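You operate a simulated robot arm through the tools that you are given. There is no shell and no other tool.

The job below is to be done with a simulated robot arm. You get a single attempt, and the scene is never put back.

Task
Measure the three plates with the grey meter and put the thinnest in the red bin.
Fine: probe back where it lay, meter off again.

Only the result counts: the job must be done as asked and must still hold three seconds after the hand-in. Knocking over, shifting, dropping, spilling or breaking anything else fails it.

Robot
A 7-joint arm with a two-finger parallel gripper, fixed in place. Base frame: the origin is on the floor under the middle of its stand, x ahead of it, y to its left, z up; the work surface is at about z = 85. Readings come in cm, degrees, newtons and seconds.
It reaches about 137.2 cm from its shoulder. Its first joint turns from -149.0 to 149.0 degrees. Payload 3.43 kg.
Tool frame: the origin (TCP) lies between the finger pads and is the grasp point; the fingertips stand 3 cm ahead of it; z points along the fingers, y is the line along which they close. Largest opening 9.4 cm; finger width 2.8, thickness 1; the body of the gripper, 5 by 9.6 cm, starts 5.5 cm behind the TCP.
Orientation is told as [roll, pitch, yaw] about the base's x, y, z axes, in that order, counted from this pose: with the fingers straight down and closing along the base's y, the tool's x points along the base's -x, its y along +y and its z along -z.

Tools
- The arm moves only by the tool nudge_tool. Its argument "deltas" is a list of rows, each an object (a shift or turn left out is 0, a gripper value left out holds the last) with "xyz": the shift along the base's x, y, z in units of 20 mm (1.0 is 20 mm), a list of three; "rot": the turn, a rotation vector about the base's x, y, z in units of 6 degrees (1.0 is 6 degrees), a list of three. In form: [{"xyz": [dx, dy, dz], "rot": [ax, ay, az]}, ...]. A call has 1 to 20 rows; each row shifts and turns the commanded pose from where the row before left it. "jaw" is the closure in counts, from 0 (fully open) to 255 (shut), set as the call begins (left out, the last holds). A call with a number of a shift or a turn outside -1 to 1 is refused whole. Each row takes 0.2 s and may step no farther than 5 cm and 8.6 degrees from the row before; otherwise, or with a gripper value out of range, the whole call is refused. Where a pose cannot be reached the arm comes as near as it can. A force on the tool above 90 N (or 10 N above the force at the start of the call, whichever is more), or a blocked arm, ends the call early, and 0.2 s more pass. The fingers move at their own pace (about 4.5 cm/s each) and stop on an object; they squeeze with about 42 N. The grip force told is the motor's: it shows also when the fingers shut on nothing. Time passes only in rows, and 0.2 s behind the last, so rows that do not move let the fingers close. The reply holds the time, the measured pose of the TCP, the force on the tool along the base axes, the opening and the grip force, in the units named above and with some noise, with the torque about the TCP (base axes, N m) and any sound that the robot's microphone picked up.
- Cameras (640 x 400 px; columns grow to the right, rows downward): "scene" is fixed at [40.19, -65.06, 147.5]; the picture's right is [0.80, -0.60, 0.00], its down [0.26, 0.35, -0.90] and it looks along [0.54, 0.72, 0.44] (base axes); focal length 214 px, centre (320, 200). "wrist" rides on the gripper at [7.6, 1.4, -10.2] in the tool frame; the picture's right is [-0.18, 0.98, 0.00], its down [-0.75, -0.14, -0.64] and it looks along [-0.63, -0.12, 0.77] (tool axes); focal length 243 px, centre (320, 200). There is no depth. A picture from a camera that has moved, and an enlarged one, comes with that camera's place and axes in the base frame and with its lens.
- get_image(camera): a new picture of that camera. The clock stands still meanwhile.
- inspect(camera, box): a new picture of the part [left, top, right, bottom] of that camera's present view, enlarged. The clock stands still meanwhile.
- finish_job(): hands the job in; it is judged then, once.

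Places have to be worked out from the pictures, the camera data and where the tool is seen. Open the gripper and draw the arm clear of the work before you hand the job in, unless the task says otherwise.

The tools are called by a JSON object that holds its "fn" and its "kwargs". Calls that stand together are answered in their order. nudge_tool: Moves the arm, as the interface text tells. Its arguments: {"type":"object","properties":{"deltas":{"type":"array","items":{"type":"object","properties":{"xyz":{"type":"array","items":{"type":"number"}},"rot":{"type":"array","items":{"type":"number"}}}}},"jaw":{"type":"number"}},"required":["deltas"]} The other tools are called the same way: get_image (camera) takes a picture; inspect (camera, box) takes an enlarged picture of a part of a camera's view; finish_job () hands the job in.

At the start:

```text
clock: 0.0
tcp_pos: [18.58, -97.0, 125.68]
tcp_rot: [0.1, 0.0, 0.0]
contact_force: [0.1, 0.7, 0.2]
torque: [0.02, 0.03, 0.02]
width: 9.38
grip_force: 0.1
```

scene: 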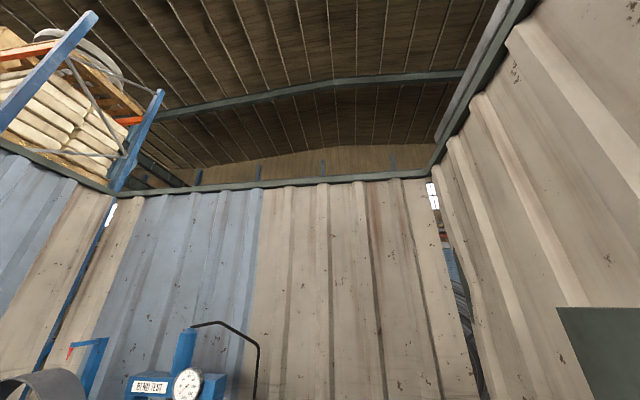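
wrist: 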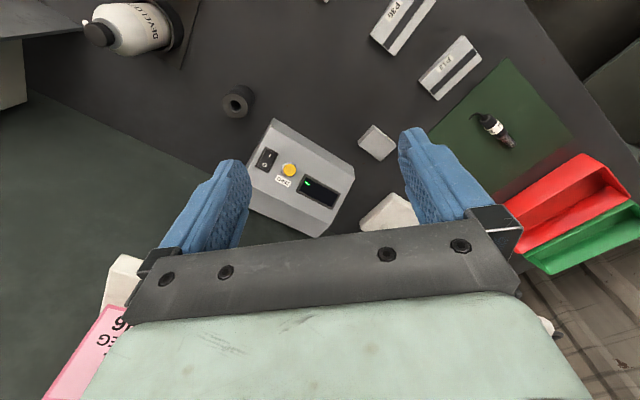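

The scene camera looks mostly up at the walls, so the wrist view is the useful one. I'll enlarge the wrist picture around the meter and plates to read the details.

{"fn": "get_image", "kwargs": {"camera": "wrist"}}

{"fn": "inspect", "kwargs": {"camera": "wrist", "box": [220, 100, 400, 240]}}

{"fn": "inspect", "kwargs": {"camera": "wrist", "box": [360, 0, 640, 175]}}

{"fn": "inspect", "kwargs": {"camera": "scene", "box": [0, 300, 320, 400]}}

```text
taken
camera wrist: at [10.86, -95.6, 135.84], right [0.18, 0.98, 0.0], down [0.75, -0.14, 0.64], along [0.63, -0.12, -0.77], focal length 243 px, centre (320, 200)
```

wrist: 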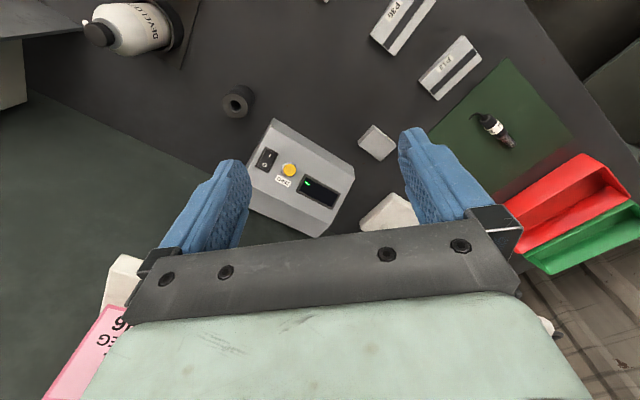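

```text
2.86 times, centred on (310, 170) of wrist
camera zoom: at [10.86, -95.6, 135.84], right [0.18, 0.98, 0.0], down [0.75, -0.14, 0.64], along [0.63, -0.12, -0.77], focal length 693 px, centre (349, 286)
```

zoom: 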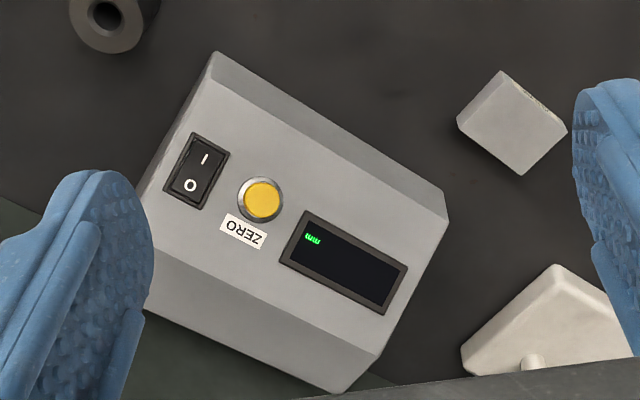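

```text
2.29 times, centred on (500, 88) of wrist
camera zoom: at [10.86, -95.6, 135.84], right [0.18, 0.98, 0.0], down [0.75, -0.14, 0.64], along [0.63, -0.12, -0.77], focal length 555 px, centre (-91, 457)
```

zoom: 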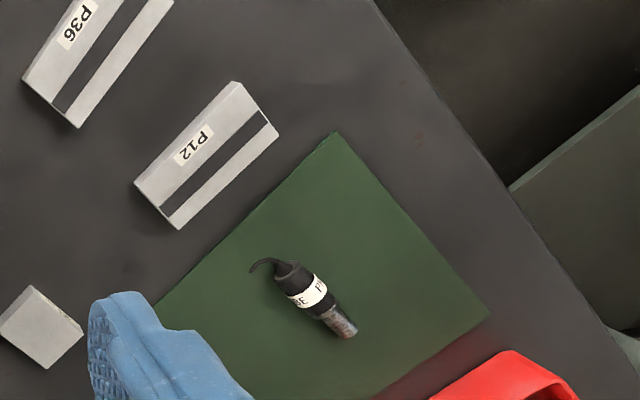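

```text
2.00 times, centred on (160, 350) of scene
camera zoom: at [40.19, -65.06, 147.5], right [0.8, -0.6, 0.0], down [0.26, 0.35, -0.9], along [0.54, 0.72, 0.44], focal length 429 px, centre (640, -100)
```

zoom: 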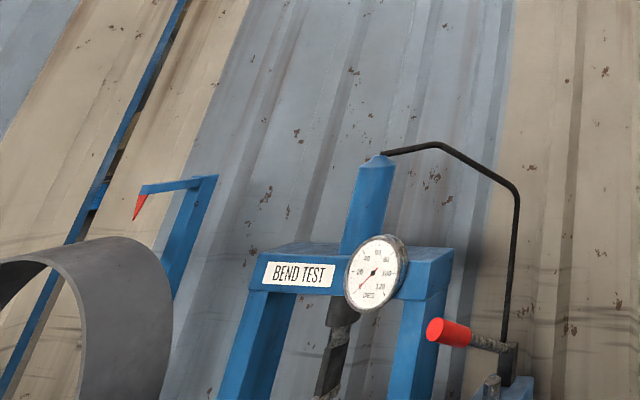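

The meter (rocker I/O, yellow ZERO button, display) sits near (40,-106), plates P36 and P12 near (16,-83) and (25,-75), the probe on a green mat near (39,-63), and the bins further out. I can't see the third plate yet, so I'll draw back in -x and up a bit to see the area above P36.

{"fn": "nudge_tool", "kwargs": {"deltas": [{"xyz": [-1, 0.5, 0.5]}, {"xyz": [-1, 0.5, 0.5]}, {"xyz": [-1, 0.5, 0.5]}, {"xyz": [-1, 0.5, 0.5]}, {"xyz": [-1, 0.5, 0.5]}, {"xyz": [-1, 0.5, 0.5]}]}}

{"fn": "get_image", "kwargs": {"camera": "wrist"}}

```text
clock: 1.4
tcp_pos: [6.85, -93.44, 126.4]
tcp_rot: [-1.2, -0.1, 0.1]
contact_force: [0.3, 0.1, 0.4]
torque: [0.01, -0.02, 0.01]
width: 9.4
grip_force: 0.1
out of reach, approached as far as the arm can: row 2, 3, 4, 5, 6
```

```text
taken
camera wrist: at [-0.96, -91.89, 136.61], right [0.18, 0.98, -0.02], down [0.75, -0.13, 0.65], along [0.63, -0.14, -0.76], focal length 243 px, centre (320, 200)
```

wrist: 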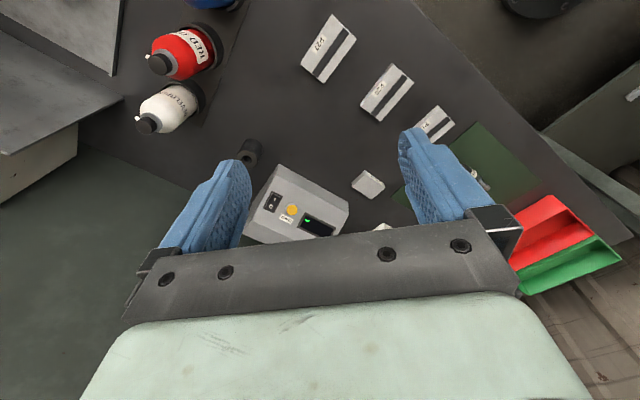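

Three plates are now in view in a row, though the arm hit its upward reach limit. I'll enlarge the plates, the meter and the probe.

{"fn": "inspect", "kwargs": {"camera": "wrist", "box": [280, 0, 480, 125]}}

{"fn": "inspect", "kwargs": {"camera": "wrist", "box": [230, 130, 400, 236]}}

{"fn": "inspect", "kwargs": {"camera": "wrist", "box": [400, 90, 640, 280]}}

{"fn": "inspect", "kwargs": {"camera": "wrist", "box": [100, 0, 300, 140]}}

```text
3.20 times, centred on (380, 62) of wrist
camera zoom: at [-0.96, -91.89, 136.61], right [0.18, 0.98, -0.02], down [0.75, -0.13, 0.65], along [0.63, -0.14, -0.76], focal length 776 px, centre (128, 640)
```

zoom: 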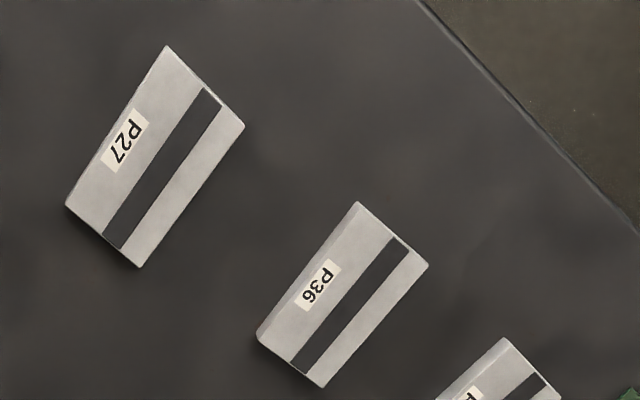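

```text
3.76 times, centred on (315, 183) of wrist
camera zoom: at [-0.96, -91.89, 136.61], right [0.18, 0.98, -0.02], down [0.75, -0.13, 0.65], along [0.63, -0.14, -0.76], focal length 913 px, centre (339, 264)
```

zoom: 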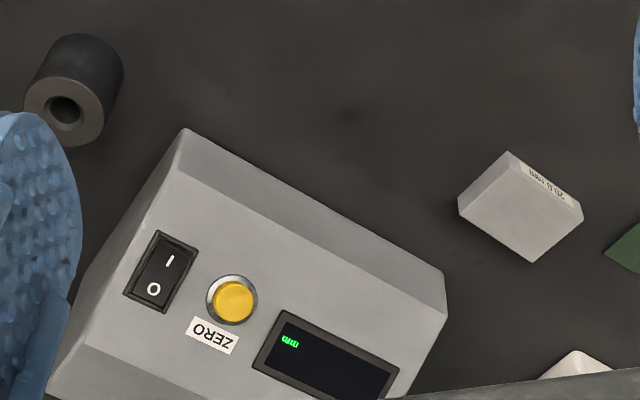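

```text
2.11 times, centred on (520, 185) of wrist
camera zoom: at [-0.96, -91.89, 136.61], right [0.18, 0.98, -0.02], down [0.75, -0.13, 0.65], along [0.63, -0.14, -0.76], focal length 511 px, centre (-101, 232)
```

zoom: 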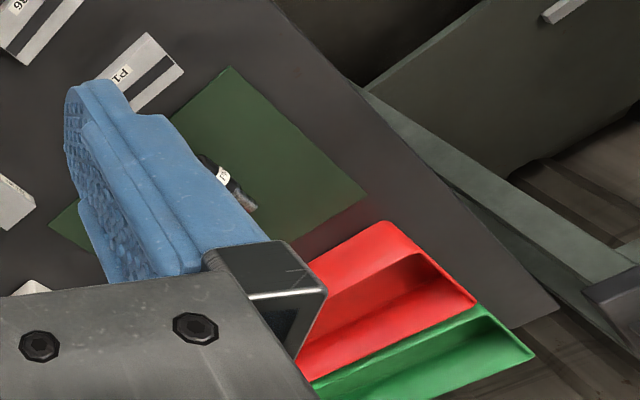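

```text
2.86 times, centred on (200, 70) of wrist
camera zoom: at [-0.96, -91.89, 136.61], right [0.18, 0.98, -0.02], down [0.75, -0.13, 0.65], along [0.63, -0.14, -0.76], focal length 693 px, centre (663, 571)
```

zoom: 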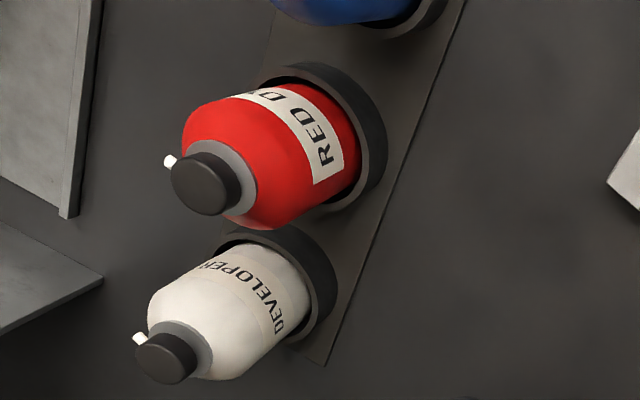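

I see P27, P36 and P12 in a row (each about 9 x 5.5 cm, long side at about -45° in the base frame), plus a small labelled block beside the meter. I'll come in lower for a closer look at the meter, its display and that block.

{"fn": "nudge_tool", "kwargs": {"deltas": [{"xyz": [0.9, -0.55, -0.9]}, {"xyz": [0.9, -0.55, -0.9]}, {"xyz": [0.9, -0.55, -0.9]}, {"xyz": [0.9, -0.55, -0.9]}, {"xyz": [0.9, -0.55, -0.9]}, {"xyz": [0.9, -0.55, -0.9]}, {"xyz": [0.9, -0.55, -0.9]}, {"xyz": [0.9, -0.55, -0.9]}]}}

{"fn": "get_image", "kwargs": {"camera": "wrist"}}

```text
clock: 3.2
tcp_pos: [21.15, -102.31, 111.9]
tcp_rot: [0.0, 0.0, 0.0]
contact_force: [0.1, 0.1, -0.2]
torque: [-0.01, -0.06, 0.03]
width: 9.41
grip_force: 0.1
```

```text
taken
camera wrist: at [13.41, -100.94, 122.04], right [0.18, 0.98, 0.0], down [0.75, -0.14, 0.64], along [0.63, -0.12, -0.77], focal length 243 px, centre (320, 200)
```

wrist: 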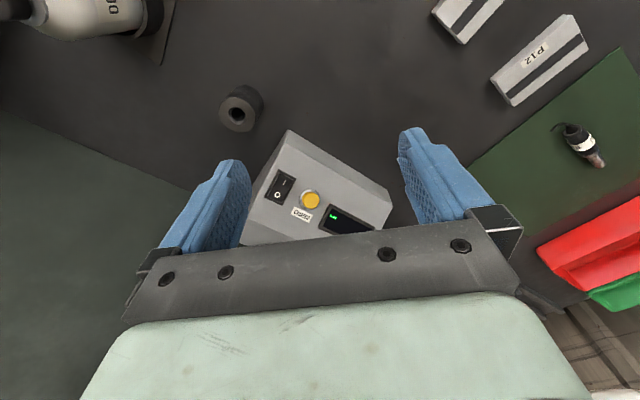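

The commanded pose was reached cleanly. I'll enlarge the meter and the probe from here.

{"fn": "inspect", "kwargs": {"camera": "wrist", "box": [235, 120, 405, 240]}}

{"fn": "inspect", "kwargs": {"camera": "wrist", "box": [540, 100, 640, 190]}}

{"fn": "inspect", "kwargs": {"camera": "wrist", "box": [430, 0, 610, 115]}}

```text
3.33 times, centred on (320, 180) of wrist
camera zoom: at [13.41, -100.94, 122.04], right [0.18, 0.98, 0.0], down [0.75, -0.14, 0.64], along [0.63, -0.12, -0.77], focal length 809 px, centre (320, 267)
```

zoom: 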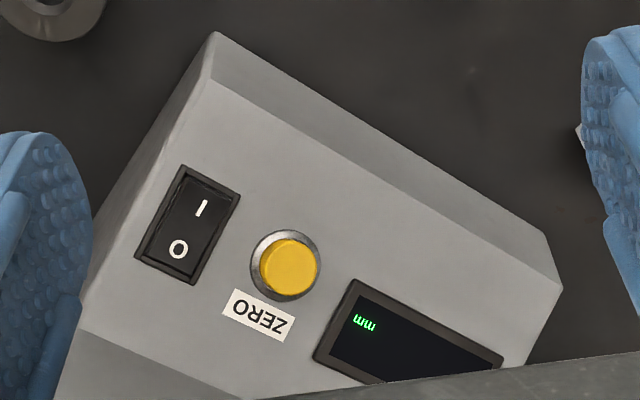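

```text
4.44 times, centred on (590, 145) of wrist
camera zoom: at [13.41, -100.94, 122.04], right [0.18, 0.98, 0.0], down [0.75, -0.14, 0.64], along [0.63, -0.12, -0.77], focal length 1078 px, centre (-880, 444)
```

zoom: 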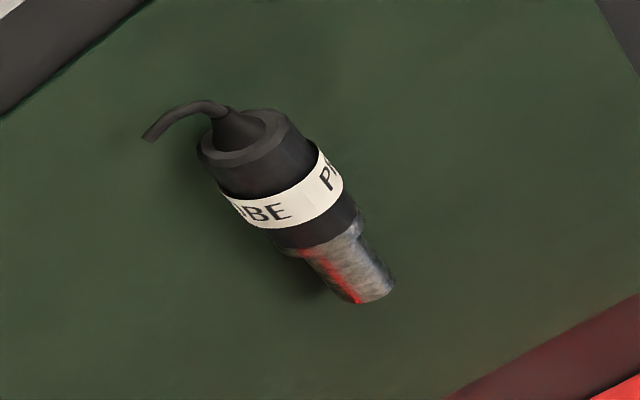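

```text
3.48 times, centred on (520, 58) of wrist
camera zoom: at [13.41, -100.94, 122.04], right [0.18, 0.98, 0.0], down [0.75, -0.14, 0.64], along [0.63, -0.12, -0.77], focal length 844 px, centre (-376, 696)
```

zoom: 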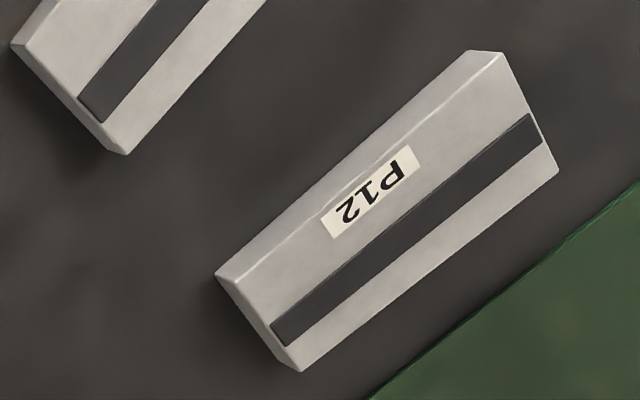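

The display shows only "mm" (meter seems off or blank). Now I'll shift toward +y to read the small block's label and see the beige thing and plates more closely.

{"fn": "nudge_tool", "kwargs": {"deltas": [{"xyz": [0, 1, -0.2]}, {"xyz": [0, 1, -0.2]}, {"xyz": [0, 1, -0.2]}, {"xyz": [0, 1, -0.2]}, {"xyz": [0, 1, -0.2]}, {"xyz": [0, 1, -0.2]}, {"xyz": [0, 1, 0]}, {"xyz": [0, 0.5, 0]}]}}

{"fn": "get_image", "kwargs": {"camera": "wrist"}}

```text
clock: 5.0
tcp_pos: [21.0, -87.45, 109.62]
tcp_rot: [0.0, 0.0, -0.1]
contact_force: [0.0, -0.6, -0.2]
torque: [0.0, 0.03, -0.03]
width: 9.41
grip_force: 0.0
```

```text
taken
camera wrist: at [13.37, -85.97, 119.89], right [0.18, 0.98, 0.0], down [0.75, -0.14, 0.64], along [0.63, -0.12, -0.77], focal length 243 px, centre (320, 200)
```

wrist: 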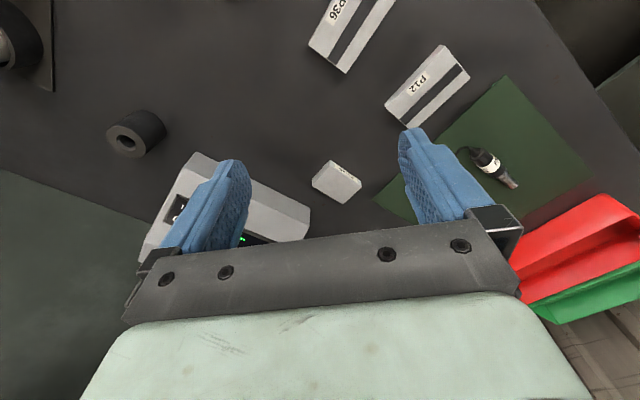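

{"fn": "inspect", "kwargs": {"camera": "wrist", "box": [290, 140, 390, 220]}}

{"fn": "inspect", "kwargs": {"camera": "wrist", "box": [440, 120, 560, 200]}}

{"fn": "inspect", "kwargs": {"camera": "wrist", "box": [300, 0, 480, 130]}}

{"fn": "inspect", "kwargs": {"camera": "wrist", "box": [500, 170, 640, 330]}}

```text
5.00 times, centred on (340, 180) of wrist
camera zoom: at [13.37, -85.97, 119.89], right [0.18, 0.98, 0.0], down [0.75, -0.14, 0.64], along [0.63, -0.12, -0.77], focal length 1213 px, centre (220, 300)
```

zoom: 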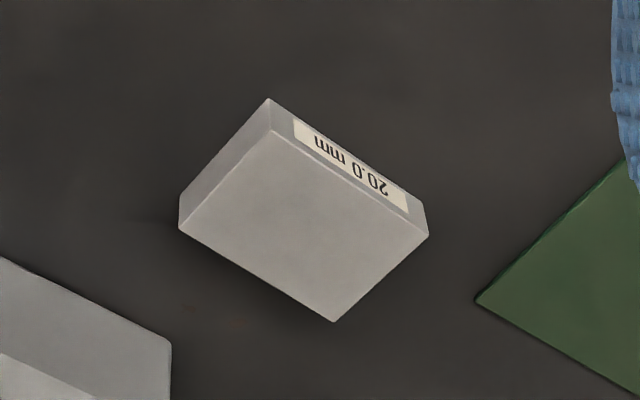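

```text
5.00 times, centred on (500, 160) of wrist
camera zoom: at [13.37, -85.97, 119.89], right [0.18, 0.98, 0.0], down [0.75, -0.14, 0.64], along [0.63, -0.12, -0.77], focal length 1213 px, centre (-580, 400)
```

zoom: 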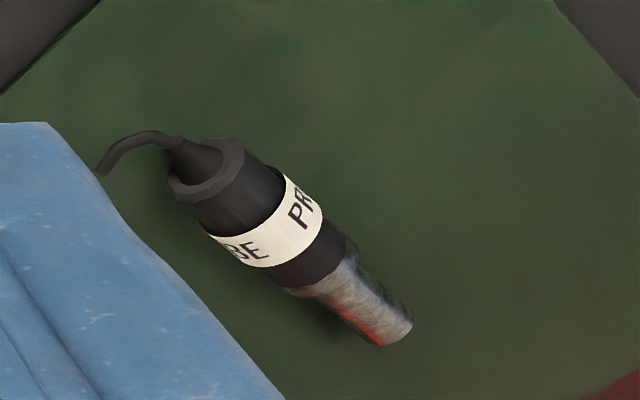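

```text
3.08 times, centred on (390, 65) of wrist
camera zoom: at [13.37, -85.97, 119.89], right [0.18, 0.98, 0.0], down [0.75, -0.14, 0.64], along [0.63, -0.12, -0.77], focal length 746 px, centre (105, 615)
```

zoom: 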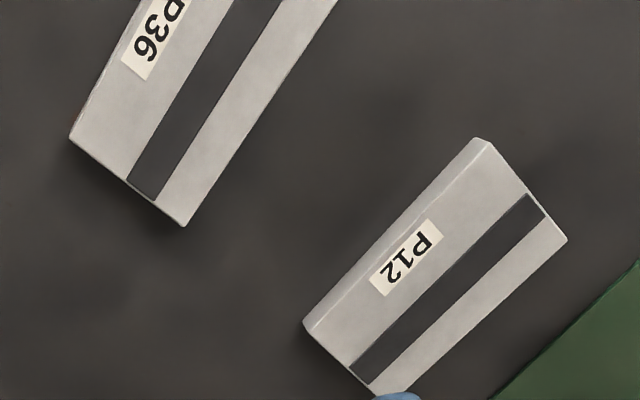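

```text
2.50 times, centred on (570, 250) of wrist
camera zoom: at [13.37, -85.97, 119.89], right [0.18, 0.98, 0.0], down [0.75, -0.14, 0.64], along [0.63, -0.12, -0.77], focal length 606 px, centre (-305, 75)
```

zoom: 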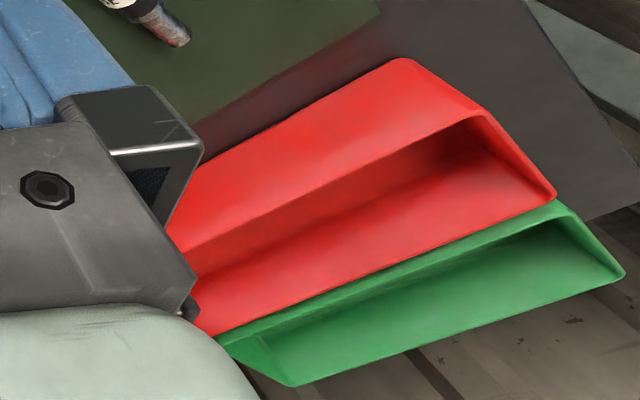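

The small block is a 20.0 mm reference piece. Next I'll move to look straight at the probe and the bins.

{"fn": "nudge_tool", "kwargs": {"deltas": [{"xyz": [0.2, 1, 0.1]}, {"xyz": [0.2, 1, 0.1]}, {"xyz": [0.2, 1, 0.1]}, {"xyz": [0.2, 1, 0.1]}, {"xyz": [0.2, 1, 0.1]}, {"xyz": [0.2, 1, 0.1]}, {"xyz": [0.2, 1, 0.1]}, {"xyz": [0.2, 1, 0.1]}, {"xyz": [0.2, 1, 0.1]}, {"xyz": [0.2, 1, 0.1]}, {"xyz": [0.2, 1, 0.1]}, {"xyz": [0.2, 1, 0.1]}, {"xyz": [0.2, 1, 0.1]}, {"xyz": [0.2, 1, 0.1]}]}}

{"fn": "get_image", "kwargs": {"camera": "wrist"}}

```text
clock: 8.0
tcp_pos: [26.99, -60.05, 110.68]
tcp_rot: [-0.4, -0.2, 0.0]
contact_force: [-0.1, -0.1, -0.6]
torque: [-0.01, 0.0, 0.0]
width: 9.4
grip_force: 0.1
out of reach, approached as far as the arm can: row 13, 14
```

```text
taken
camera wrist: at [19.19, -58.52, 120.81], right [0.18, 0.98, -0.01], down [0.75, -0.14, 0.65], along [0.63, -0.12, -0.76], focal length 243 px, centre (320, 200)
```

wrist: 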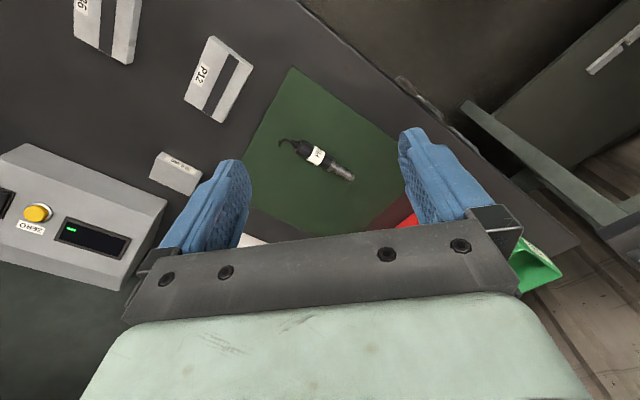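

The probe lies in view with its metal tip pointing toward +x/+y and its cable end toward the plates. I'll enlarge it and the mat, and the meter's face that is also visible here.

{"fn": "inspect", "kwargs": {"camera": "wrist", "box": [260, 110, 380, 210]}}

{"fn": "inspect", "kwargs": {"camera": "wrist", "box": [0, 130, 180, 310]}}

{"fn": "inspect", "kwargs": {"camera": "wrist", "box": [60, 0, 260, 130]}}

```text
4.00 times, centred on (320, 160) of wrist
camera zoom: at [19.19, -58.52, 120.81], right [0.18, 0.98, -0.01], down [0.75, -0.14, 0.65], along [0.63, -0.12, -0.76], focal length 970 px, centre (320, 360)
```

zoom: 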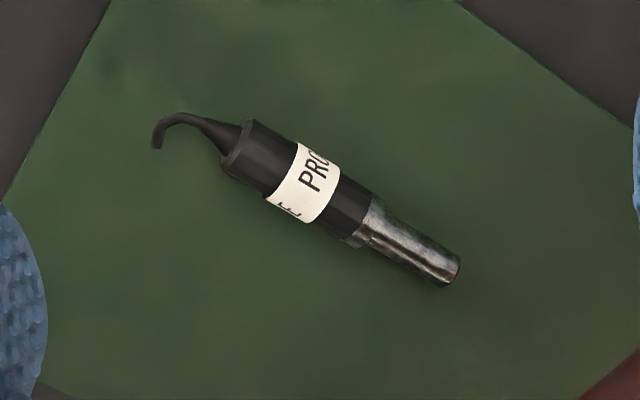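

```text
2.22 times, centred on (90, 220) of wrist
camera zoom: at [19.19, -58.52, 120.81], right [0.18, 0.98, -0.01], down [0.75, -0.14, 0.65], along [0.63, -0.12, -0.76], focal length 539 px, centre (831, 156)
```

zoom: 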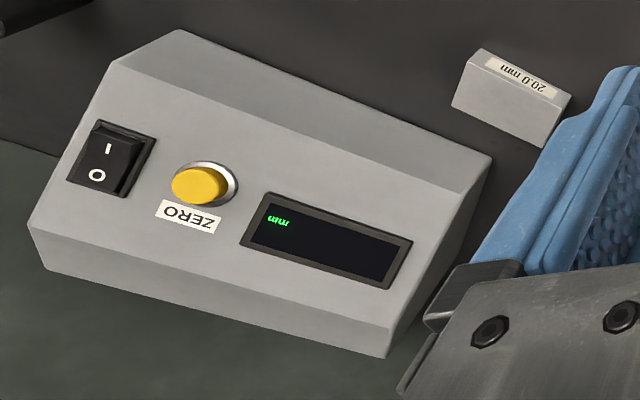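

```text
3.08 times, centred on (160, 65) of wrist
camera zoom: at [19.19, -58.52, 120.81], right [0.18, 0.98, -0.01], down [0.75, -0.14, 0.65], along [0.63, -0.12, -0.76], focal length 746 px, centre (812, 615)
```

zoom: 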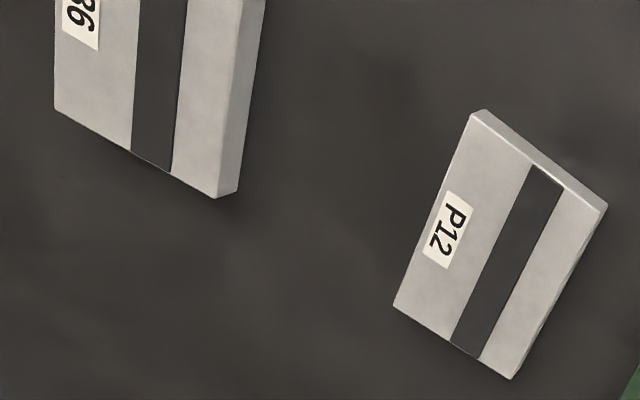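

{"fn": "inspect", "kwargs": {"camera": "wrist", "box": [0, 170, 60, 230]}}

{"fn": "inspect", "kwargs": {"camera": "wrist", "box": [50, 205, 140, 265]}}

```text
6.67 times, centred on (30, 200) of wrist
camera zoom: at [19.19, -58.52, 120.81], right [0.18, 0.98, -0.01], down [0.75, -0.14, 0.65], along [0.63, -0.12, -0.76], focal length 1618 px, centre (2253, 200)
```

zoom: 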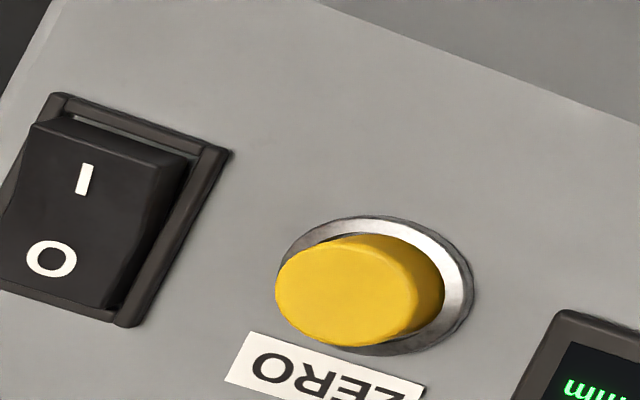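

```text
6.67 times, centred on (95, 235) of wrist
camera zoom: at [19.19, -58.52, 120.81], right [0.18, 0.98, -0.01], down [0.75, -0.14, 0.65], along [0.63, -0.12, -0.76], focal length 1618 px, centre (1820, -33)
```

zoom: 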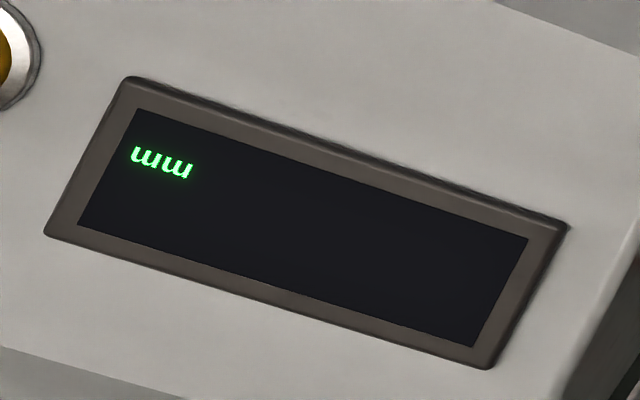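

The rocker's O side is down (meter off); the panel slopes about 35° up away from the robot, with I at about (32.6,-109.7,93.6) and O at (33.9,-110.9,94.6). The probe lies flat along the 45° line from rear (36.3,-65.1) to tip (43.6,-57.6), axis height ~86.4. I'll look at the fingertip shape before using it to press the switch.

{"fn": "inspect", "kwargs": {"camera": "wrist", "box": [140, 120, 280, 280]}}

{"fn": "inspect", "kwargs": {"camera": "wrist", "box": [380, 110, 540, 270]}}

```text
2.50 times, centred on (210, 200) of wrist
camera zoom: at [19.19, -58.52, 120.81], right [0.18, 0.98, -0.01], down [0.75, -0.14, 0.65], along [0.63, -0.12, -0.76], focal length 606 px, centre (595, 200)
```

zoom: 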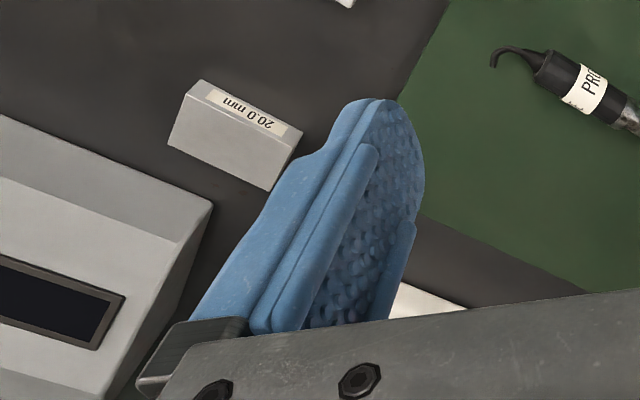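

```text
2.50 times, centred on (460, 190) of wrist
camera zoom: at [19.19, -58.52, 120.81], right [0.18, 0.98, -0.01], down [0.75, -0.14, 0.65], along [0.63, -0.12, -0.76], focal length 606 px, centre (-30, 225)
```

zoom: 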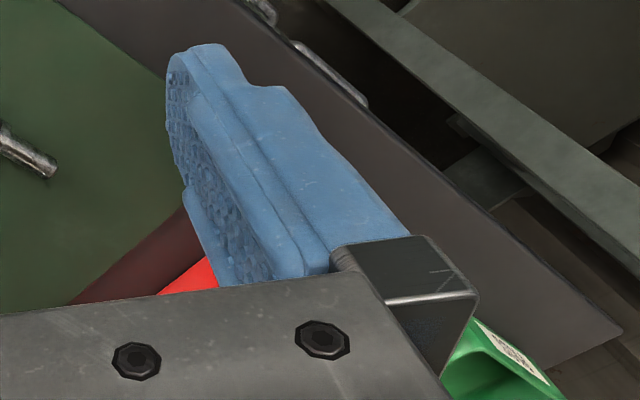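

Fingertips are rounded and slim enough. I'll close the jaw and move over to the meter, turning the hand to yaw -45° so it faces the sloped panel.

{"fn": "nudge_tool", "kwargs": {"deltas": [{"xyz": [0.05, -1, 0], "rot": [0, 0, -1]}, {"xyz": [0.05, -1, 0], "rot": [0, 0, -1]}, {"xyz": [0.05, -1, 0], "rot": [0, 0, -1]}, {"xyz": [0.05, -1, 0], "rot": [0, 0, -1]}, {"xyz": [0.05, -1, 0], "rot": [0, 0, -1]}, {"xyz": [0.05, -1, 0], "rot": [0, 0, -1]}, {"xyz": [0.05, -1, 0], "rot": [0, 0, -1]}, {"xyz": [0.05, -1, 0], "rot": [0, 0, -0.5]}, {"xyz": [0.05, -1, 0]}, {"xyz": [0.05, -1, 0]}, {"xyz": [0.05, -1, 0]}, {"xyz": [0.05, -1, 0]}, {"xyz": [0.05, -1, 0]}, {"xyz": [0.05, -1, 0]}, {"xyz": [0.05, -1, 0]}, {"xyz": [0.05, -1, 0]}], "jaw": 255}}

{"fn": "get_image", "kwargs": {"camera": "wrist"}}

```text
clock: 11.4
tcp_pos: [28.54, -92.23, 110.69]
tcp_rot: [0.0, 0.0, -45.0]
contact_force: [-0.8, -0.8, 0.1]
torque: [-0.03, -0.01, -0.02]
width: 0.01
grip_force: 32.2
```

```text
taken
camera wrist: at [24.13, -85.84, 120.94], right [0.83, 0.56, 0.0], down [0.43, -0.63, 0.64], along [0.36, -0.53, -0.77], focal length 243 px, centre (320, 200)
```

wrist: 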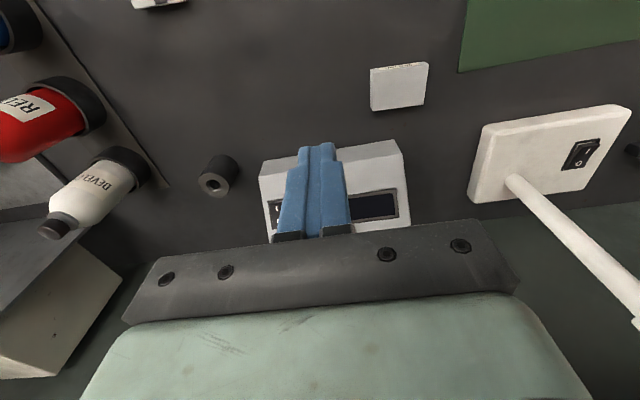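

A lamp with a switch stands at about (64,-85), which I'll keep clear of. Now I'll tilt the hand ~34° to face the panel and move to about 5 cm off the I side of the rocker.

{"fn": "nudge_tool", "kwargs": {"deltas": [{"xyz": [0.04, -0.87, -0.6], "rot": [-1, -1, 0]}, {"xyz": [0.04, -0.87, -0.6], "rot": [-1, -1, 0]}, {"xyz": [0.04, -0.87, -0.6], "rot": [-1, -1, 0]}, {"xyz": [0.04, -0.87, -0.6], "rot": [-1, -1, 0]}, {"xyz": [0.04, -0.87, -0.6]}, {"xyz": [0.04, -0.87, -0.6]}, {"xyz": [0.04, -0.87, -0.6]}, {"xyz": [0.04, -0.87, -0.6]}]}}

{"fn": "get_image", "kwargs": {"camera": "wrist"}}

```text
clock: 13.2
tcp_pos: [29.15, -106.07, 101.27]
tcp_rot: [0.0, -33.8, -45.1]
contact_force: [0.0, 0.1, 0.4]
torque: [0.03, -0.02, 0.02]
width: 0.01
grip_force: 33.3
```

```text
taken
camera wrist: at [21.43, -96.6, 105.45], right [0.8, 0.59, 0.1], down [0.09, -0.29, 0.95], along [0.59, -0.76, -0.28], focal length 243 px, centre (320, 200)
```

wrist: 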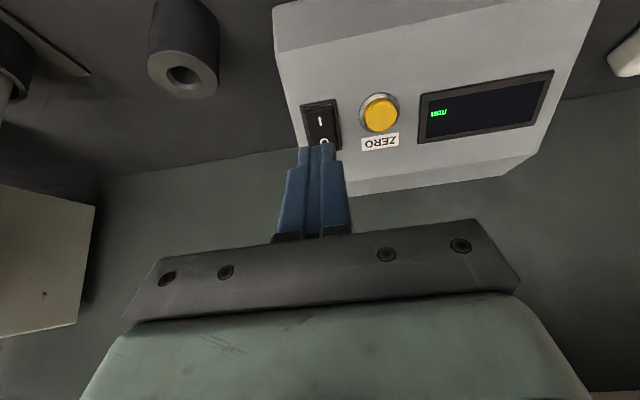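

The view matches my estimate of the I letter to within a couple of mm. I'll shift slightly toward the I end and advance along the panel normal, stopping just short of contact.

{"fn": "nudge_tool", "kwargs": {"deltas": [{"xyz": [-0.2, 0.2, -0.185]}, {"xyz": [0.217, -0.217, -0.457]}, {"xyz": [0.217, -0.217, -0.457]}, {"xyz": [0.217, -0.217, -0.457]}, {"xyz": [0.217, -0.217, -0.457]}]}}

{"fn": "inspect", "kwargs": {"camera": "wrist", "box": [260, 60, 420, 180]}}

```text
clock: 14.4
tcp_pos: [30.36, -107.27, 97.14]
tcp_rot: [0.0, -34.0, -45.0]
contact_force: [0.9, -0.4, -0.1]
torque: [0.01, 0.0, -0.01]
width: 0.01
grip_force: 32.4
```

```text
3.33 times, centred on (340, 120) of wrist
camera zoom: at [22.79, -97.84, 101.44], right [0.8, 0.59, 0.1], down [0.09, -0.29, 0.95], along [0.59, -0.76, -0.28], focal length 809 px, centre (253, 467)
```

zoom: 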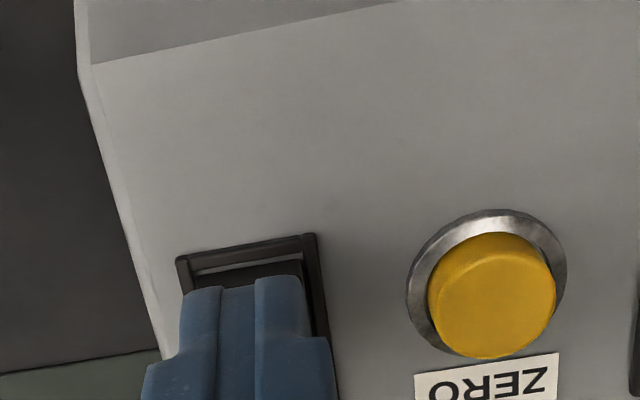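

The fingers are centred on the rocker's width with roughly 1.3 cm left to go. I'll advance in 2 mm steps and watch the force.

{"fn": "nudge_tool", "kwargs": {"deltas": [{"xyz": [0.0394, -0.0394, -0.083]}, {"xyz": [0.0394, -0.0394, -0.083]}, {"xyz": [0.0394, -0.0394, -0.083]}, {"xyz": [0.0394, -0.0394, -0.083]}, {"xyz": [0.0394, -0.0394, -0.083]}, {"xyz": [0.0394, -0.0394, -0.083]}]}}

{"fn": "get_image", "kwargs": {"camera": "wrist"}}

```text
clock: 15.8
tcp_pos: [30.96, -107.83, 96.07]
tcp_rot: [0.0, -34.0, -45.0]
contact_force: [-0.7, -0.1, 0.1]
torque: [0.02, 0.03, -0.01]
width: 0.0
grip_force: 33.5
```

```text
taken
camera wrist: at [23.39, -98.37, 100.36], right [0.8, 0.59, 0.1], down [0.09, -0.29, 0.95], along [0.59, -0.76, -0.28], focal length 243 px, centre (320, 200)
```

wrist: 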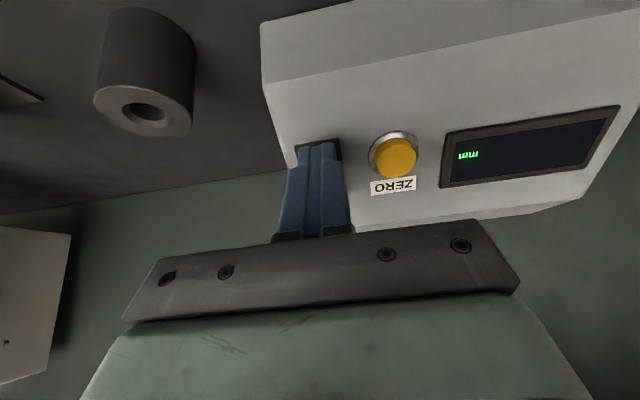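

No contact yet and the display is still blank besides "mm". I continue forward in 1.5 mm steps.

{"fn": "nudge_tool", "kwargs": {"deltas": [{"xyz": [0.03, -0.03, -0.0625]}, {"xyz": [0.03, -0.03, -0.0625]}, {"xyz": [0.03, -0.03, -0.0625]}, {"xyz": [0.03, -0.03, -0.0625]}]}}

{"fn": "inspect", "kwargs": {"camera": "wrist", "box": [260, 90, 640, 260]}}

```text
clock: 16.8
tcp_pos: [31.24, -108.1, 95.73]
tcp_rot: [0.0, -33.9, -45.0]
contact_force: [-7.1, 6.7, 7.3]
torque: [-0.02, -0.01, -0.02]
width: 0.0
grip_force: 33.0
heard: click
```

```text
1.68 times, centred on (450, 175) of wrist
camera zoom: at [23.57, -98.5, 99.97], right [0.8, 0.59, 0.1], down [0.09, -0.29, 0.95], along [0.59, -0.76, -0.28], focal length 409 px, centre (101, 242)
```

zoom: 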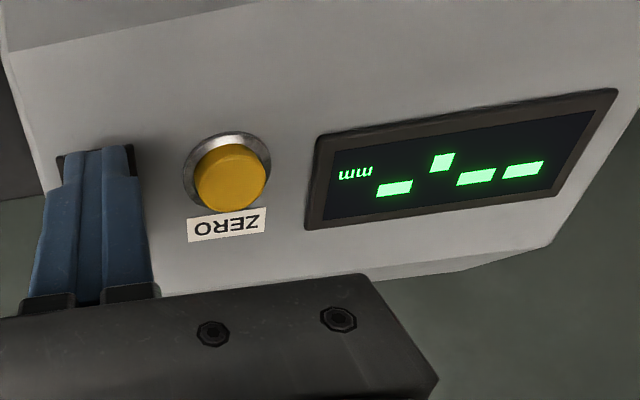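

A click sounded and the display now shows "--.-" so the meter is on. I'll back off along the same line and check the switch.

{"fn": "nudge_tool", "kwargs": {"deltas": [{"xyz": [-0.1, 0.1, 0.22]}, {"xyz": [-0.3, 0.3, 0.6]}, {"xyz": [-0.3, 0.3, 0.6]}, {"xyz": [-0.3, 0.3, 0.6]}, {"xyz": [-0.3, 0.3, 0.8]}, {"xyz": [-0.3, 0.3, 0.8]}, {"xyz": [-0.3, 0.3, 0.8]}]}}

{"fn": "get_image", "kwargs": {"camera": "wrist"}}

```text
clock: 18.4
tcp_pos: [27.43, -104.44, 104.62]
tcp_rot: [0.0, -34.0, -45.0]
contact_force: [-0.6, 0.2, -0.3]
torque: [0.0, 0.0, 0.0]
width: 0.0
grip_force: 33.1
```

```text
taken
camera wrist: at [19.81, -94.8, 108.81], right [0.8, 0.59, 0.1], down [0.09, -0.29, 0.95], along [0.59, -0.76, -0.28], focal length 243 px, centre (320, 200)
```

wrist: 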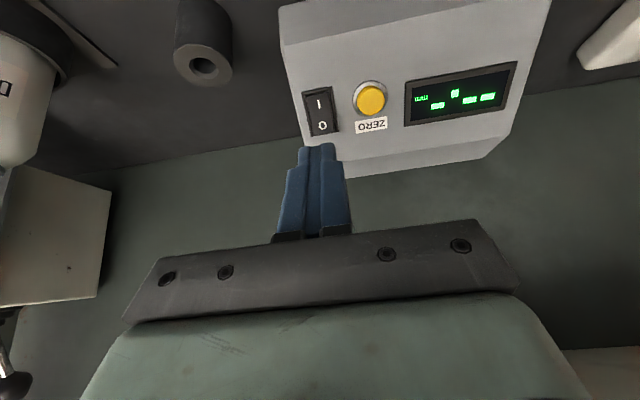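

The switch stayed on "I" and the display shows "--.-". Now I'll open the jaw, level the hand, turn it to yaw +45° and travel to above the probe.

{"fn": "nudge_tool", "kwargs": {"deltas": [{"xyz": [0.27, 1, 0], "rot": [1, 1, 0]}, {"xyz": [0.27, 1, 0], "rot": [1, 1, 0]}, {"xyz": [0.27, 1, 0], "rot": [1, 1, 0]}, {"xyz": [0.27, 1, 0], "rot": [1, 1, 0]}, {"xyz": [0.27, 1, 0], "rot": [0, 0, 1]}, {"xyz": [0.27, 1, 0], "rot": [0, 0, 1]}, {"xyz": [0.27, 1, 0], "rot": [0, 0, 1]}, {"xyz": [0.27, 1, 0], "rot": [0, 0, 1]}, {"xyz": [0.27, 1, 0], "rot": [0, 0, 1]}, {"xyz": [0.27, 1, 0], "rot": [0, 0, 1]}, {"xyz": [0.27, 1, 0], "rot": [0, 0, 1]}, {"xyz": [0.27, 1, 0], "rot": [0, 0, 1]}, {"xyz": [0.27, 1, 0], "rot": [0, 0, 1]}, {"xyz": [0.27, 1, 0], "rot": [0, 0, 1]}, {"xyz": [0.27, 1, 0], "rot": [0, 0, 1]}, {"xyz": [0.27, 1, 0], "rot": [0, 0, 1]}, {"xyz": [0.27, 1, 0], "rot": [0, 0, 1]}, {"xyz": [0.27, 1, 0], "rot": [0, 0, 1]}, {"xyz": [0.27, 1, 0], "rot": [0, 0, 1]}], "jaw": 0}}

{"fn": "get_image", "kwargs": {"camera": "wrist"}}

```text
clock: 22.4
tcp_pos: [37.71, -66.43, 104.45]
tcp_rot: [-0.1, 0.0, 45.1]
contact_force: [0.0, 0.1, -0.4]
torque: [0.03, 0.05, -0.01]
width: 9.39
grip_force: 0.0
```

```text
taken
camera wrist: at [31.16, -70.82, 114.69], right [-0.57, 0.82, 0.0], down [0.63, 0.43, 0.64], along [0.53, 0.36, -0.77], focal length 243 px, centre (320, 200)
```

wrist: 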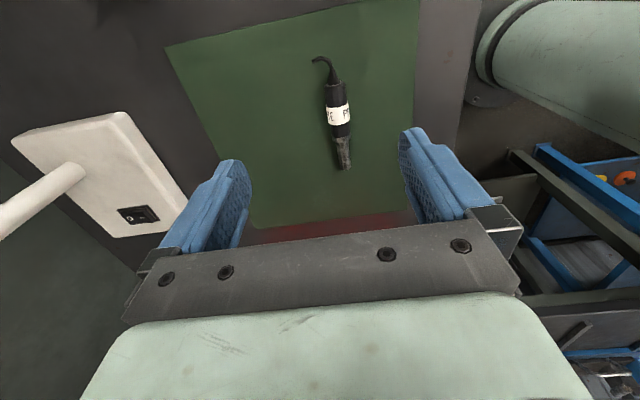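

I'm now above the probe, with the hand squarely across it. I'll enlarge it to check its exact position before grasping.

{"fn": "inspect", "kwargs": {"camera": "wrist", "box": [280, 40, 400, 190]}}

```text
2.67 times, centred on (340, 115) of wrist
camera zoom: at [31.16, -70.82, 114.69], right [-0.57, 0.82, 0.0], down [0.63, 0.43, 0.64], along [0.53, 0.36, -0.77], focal length 647 px, centre (267, 427)
```

zoom: 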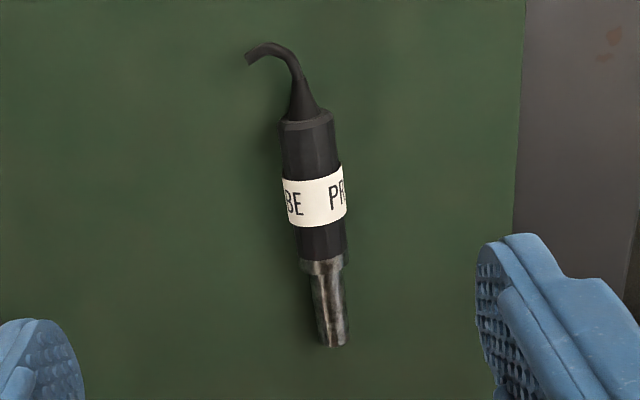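

The label is centred at about (38.5,-63.1) with the axis at 44–45°, matching earlier. I'll tilt 10° and descend to a few cm above the probe.

{"fn": "nudge_tool", "kwargs": {"deltas": [{"xyz": [0.056, 0.31, -0.9], "rot": [0.59, -0.59, 0]}, {"xyz": [0.056, 0.31, -0.9], "rot": [0.59, -0.59, 0]}, {"xyz": [0.056, 0.31, -0.9]}, {"xyz": [0.056, 0.31, -0.9]}, {"xyz": [0.056, 0.31, -0.9]}, {"xyz": [0, 0, -0.9]}]}}

{"fn": "get_image", "kwargs": {"camera": "wrist"}}

```text
clock: 23.8
tcp_pos: [38.27, -63.17, 93.82]
tcp_rot: [0.1, -10.0, 45.0]
contact_force: [0.8, 0.0, 0.8]
torque: [0.01, 0.03, -0.03]
width: 9.4
grip_force: 0.1
```

```text
taken
camera wrist: at [30.54, -68.78, 102.54], right [-0.57, 0.82, 0.03], down [0.55, 0.35, 0.76], along [0.62, 0.45, -0.65], focal length 243 px, centre (320, 200)
```

wrist: 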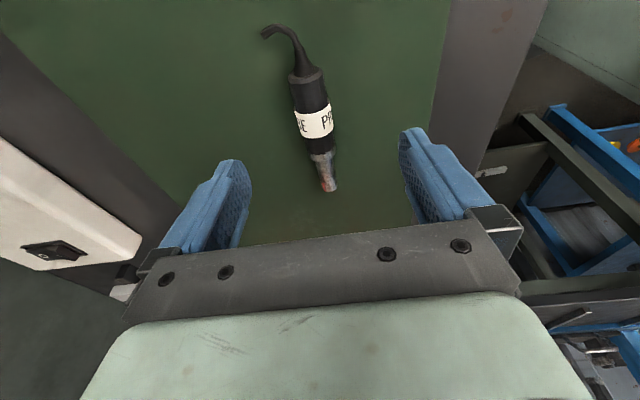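

The probe sits between the fingers. I'll descend the last ~5 cm slowly.

{"fn": "nudge_tool", "kwargs": {"deltas": [{"xyz": [0, -0.04, -0.7]}, {"xyz": [0, -0.04, -0.7]}, {"xyz": [0, 0, -0.6]}, {"xyz": [0, 0, -0.4]}, {"xyz": [0, 0, -0.2]}]}}

{"fn": "get_image", "kwargs": {"camera": "wrist"}}

```text
clock: 25.0
tcp_pos: [38.28, -63.37, 88.51]
tcp_rot: [0.1, -10.0, 45.0]
contact_force: [-1.0, 0.2, 0.2]
torque: [0.0, 0.02, 0.04]
width: 9.4
grip_force: 0.1
```

```text
taken
camera wrist: at [30.59, -68.99, 97.31], right [-0.57, 0.82, 0.03], down [0.55, 0.35, 0.76], along [0.62, 0.45, -0.65], focal length 243 px, centre (320, 200)
```

wrist: 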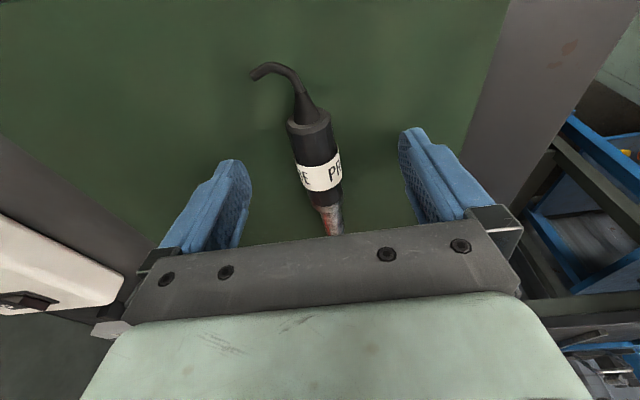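

Lined up within about a millimetre and no contact force. Closing the jaw on the probe body.

{"fn": "nudge_tool", "kwargs": {"deltas": [{"xyz": [0, 0, 0]}, {"xyz": [0, 0, 0]}, {"xyz": [0, 0, 0]}, {"xyz": [0, 0, 0]}, {"xyz": [0, 0, 0]}, {"xyz": [0, 0, 0]}, {"xyz": [0, 0, 0]}], "jaw": 255}}

{"fn": "get_image", "kwargs": {"camera": "wrist"}}

```text
clock: 26.6
tcp_pos: [38.22, -63.46, 88.61]
tcp_rot: [0.0, -10.0, 45.0]
contact_force: [0.1, 0.2, 0.4]
torque: [-0.06, 0.03, 0.02]
width: 2.26
grip_force: 42.0
```

```text
taken
camera wrist: at [30.59, -68.99, 97.34], right [-0.57, 0.82, 0.03], down [0.55, 0.35, 0.76], along [0.62, 0.45, -0.65], focal length 243 px, centre (320, 200)
```

wrist: 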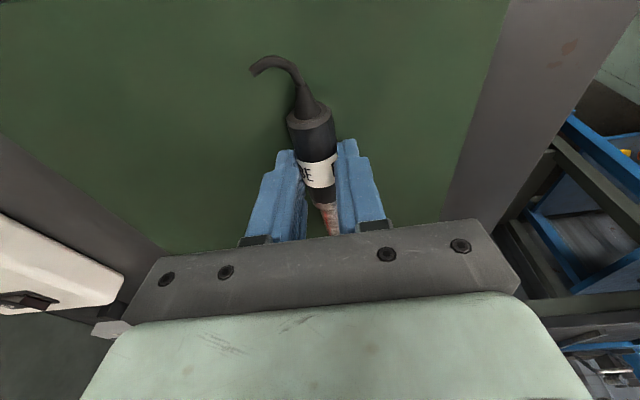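

The probe is gripped (2.26 cm wide, 42 N). I'll lift it straight up.

{"fn": "nudge_tool", "kwargs": {"deltas": [{"xyz": [0, 0, 0.3]}, {"xyz": [0, 0, 0.7]}, {"xyz": [0, 0, 1]}, {"xyz": [0, 0, 1]}, {"xyz": [0, 0, 1]}, {"xyz": [0, 0, 1]}, {"xyz": [0, 0, 1]}, {"xyz": [0, 0, 1]}]}}

{"fn": "get_image", "kwargs": {"camera": "wrist"}}

```text
clock: 28.4
tcp_pos: [38.3, -63.36, 102.49]
tcp_rot: [0.0, -10.0, 45.0]
contact_force: [-0.3, 0.2, 0.4]
torque: [-0.01, 0.0, 0.01]
width: 0.0
grip_force: 33.1
```

```text
taken
camera wrist: at [30.55, -68.85, 111.23], right [-0.57, 0.82, 0.03], down [0.55, 0.35, 0.76], along [0.62, 0.45, -0.65], focal length 243 px, centre (320, 200)
```

wrist: 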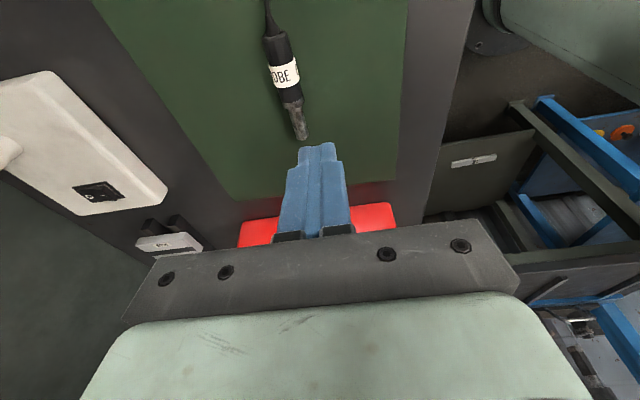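

The grip slipped off the round body early in the lift; the probe is still lying on the mat. I'll look closely at where it is now.

{"fn": "inspect", "kwargs": {"camera": "wrist", "box": [220, 0, 360, 150]}}

{"fn": "inspect", "kwargs": {"camera": "wrist", "box": [120, 180, 260, 280]}}

```text
2.67 times, centred on (290, 75) of wrist
camera zoom: at [30.55, -68.85, 111.23], right [-0.57, 0.82, 0.03], down [0.55, 0.35, 0.76], along [0.62, 0.45, -0.65], focal length 647 px, centre (400, 533)
```

zoom: 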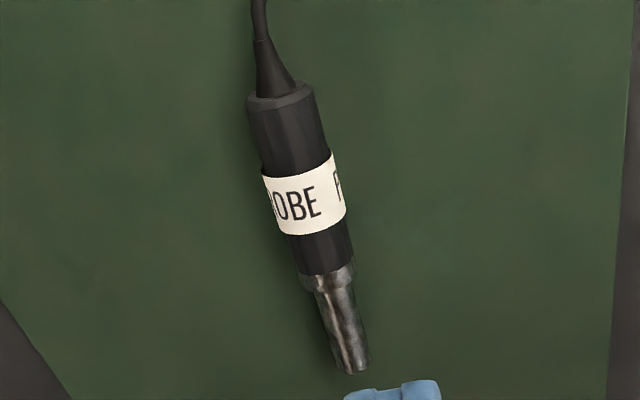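

```text
4.00 times, centred on (190, 230) of wrist
camera zoom: at [30.55, -68.85, 111.23], right [-0.57, 0.82, 0.03], down [0.55, 0.35, 0.76], along [0.62, 0.45, -0.65], focal length 970 px, centre (840, 80)
```

zoom: 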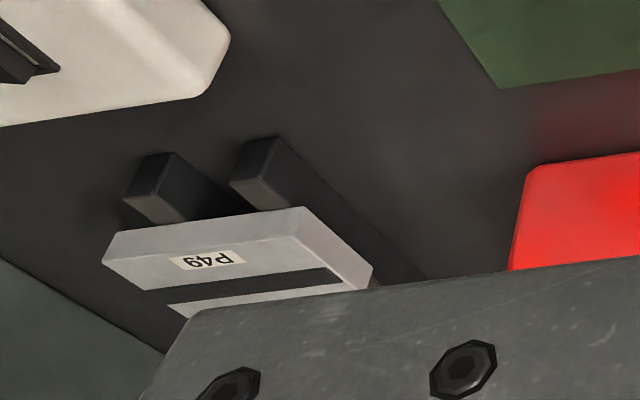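

The probe rolled about 3 cm sideways: rear now ~(38.1,-67.5), tip ~(46.0,-59.9), still at ~44°. I also notice a fourth plate, P49, lying on two bars by the lamp, which I'll check later. I'll open the jaw and re-align above the probe, this time to grip lower.

{"fn": "nudge_tool", "kwargs": {"deltas": [{"xyz": [0.375, -0.61, 0], "rot": [-0.59, 0.59, 0]}, {"xyz": [0.375, -0.61, 0]}, {"xyz": [0, 0, -0.7]}, {"xyz": [0, 0, -0.7]}, {"xyz": [0, 0, -0.7]}, {"xyz": [0, 0, -0.7]}], "jaw": 0}}

{"fn": "get_image", "kwargs": {"camera": "wrist"}}

{"fn": "inspect", "kwargs": {"camera": "wrist", "box": [250, 30, 400, 240]}}

```text
clock: 29.8
tcp_pos: [39.81, -65.86, 96.9]
tcp_rot: [0.0, -5.0, 45.1]
contact_force: [0.1, -0.4, -0.8]
torque: [0.01, 0.01, 0.0]
width: 9.4
grip_force: 0.0
```

```text
taken
camera wrist: at [32.65, -70.85, 106.41], right [-0.57, 0.82, 0.02], down [0.59, 0.39, 0.71], along [0.58, 0.41, -0.71], focal length 243 px, centre (320, 200)
```

wrist: 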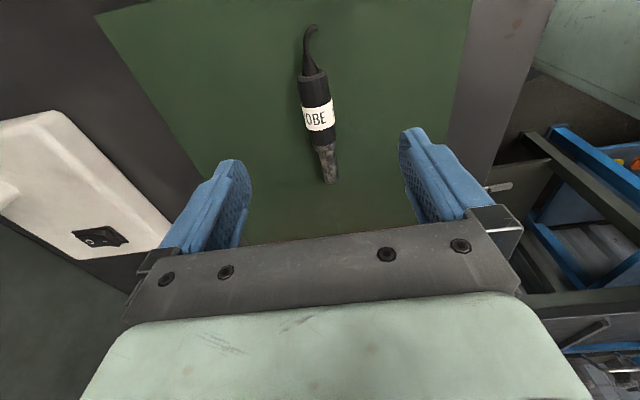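

```text
1.90 times, centred on (325, 135) of wrist
camera zoom: at [32.65, -70.85, 106.41], right [-0.57, 0.82, 0.02], down [0.59, 0.39, 0.71], along [0.58, 0.41, -0.71], focal length 462 px, centre (310, 324)
```

zoom: 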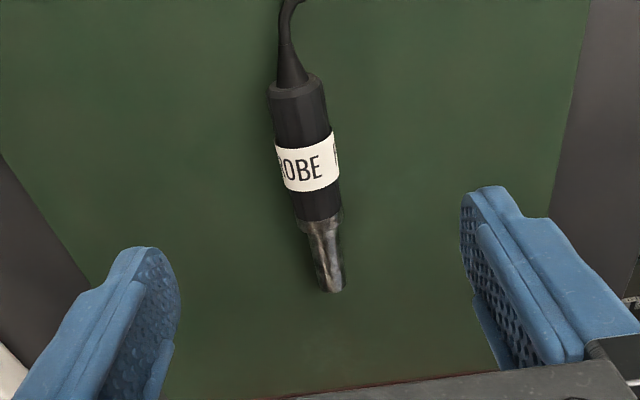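

The probe line is well centred between the fingers. I'll correct ~1 mm sideways and 1° yaw, then descend to just above the mat.

{"fn": "nudge_tool", "kwargs": {"deltas": [{"xyz": [-0.05, 0.05, -1], "rot": [0, 0, -0.17]}, {"xyz": [0, 0, -1]}, {"xyz": [0, 0, -1]}, {"xyz": [0, 0, -0.7]}, {"xyz": [0, 0, -0.4]}, {"xyz": [0, 0, -0.15]}, {"xyz": [0, 0, 0]}]}}

{"fn": "nudge_tool", "kwargs": {"deltas": [{"xyz": [0, 0, -0.05]}, {"xyz": [0, 0, -0.05]}, {"xyz": [0, 0, 0]}]}}

```text
clock: 31.4
tcp_pos: [39.84, -65.7, 88.38]
tcp_rot: [0.0, -5.0, 43.9]
contact_force: [0.1, -0.3, 0.1]
torque: [-0.04, 0.01, 0.01]
width: 9.41
grip_force: 0.0
```

```text
clock: 32.2
tcp_pos: [39.85, -65.76, 88.15]
tcp_rot: [0.0, -5.0, 44.0]
contact_force: [-0.2, -0.2, 0.1]
torque: [0.0, 0.02, -0.01]
width: 9.4
grip_force: 0.0
```

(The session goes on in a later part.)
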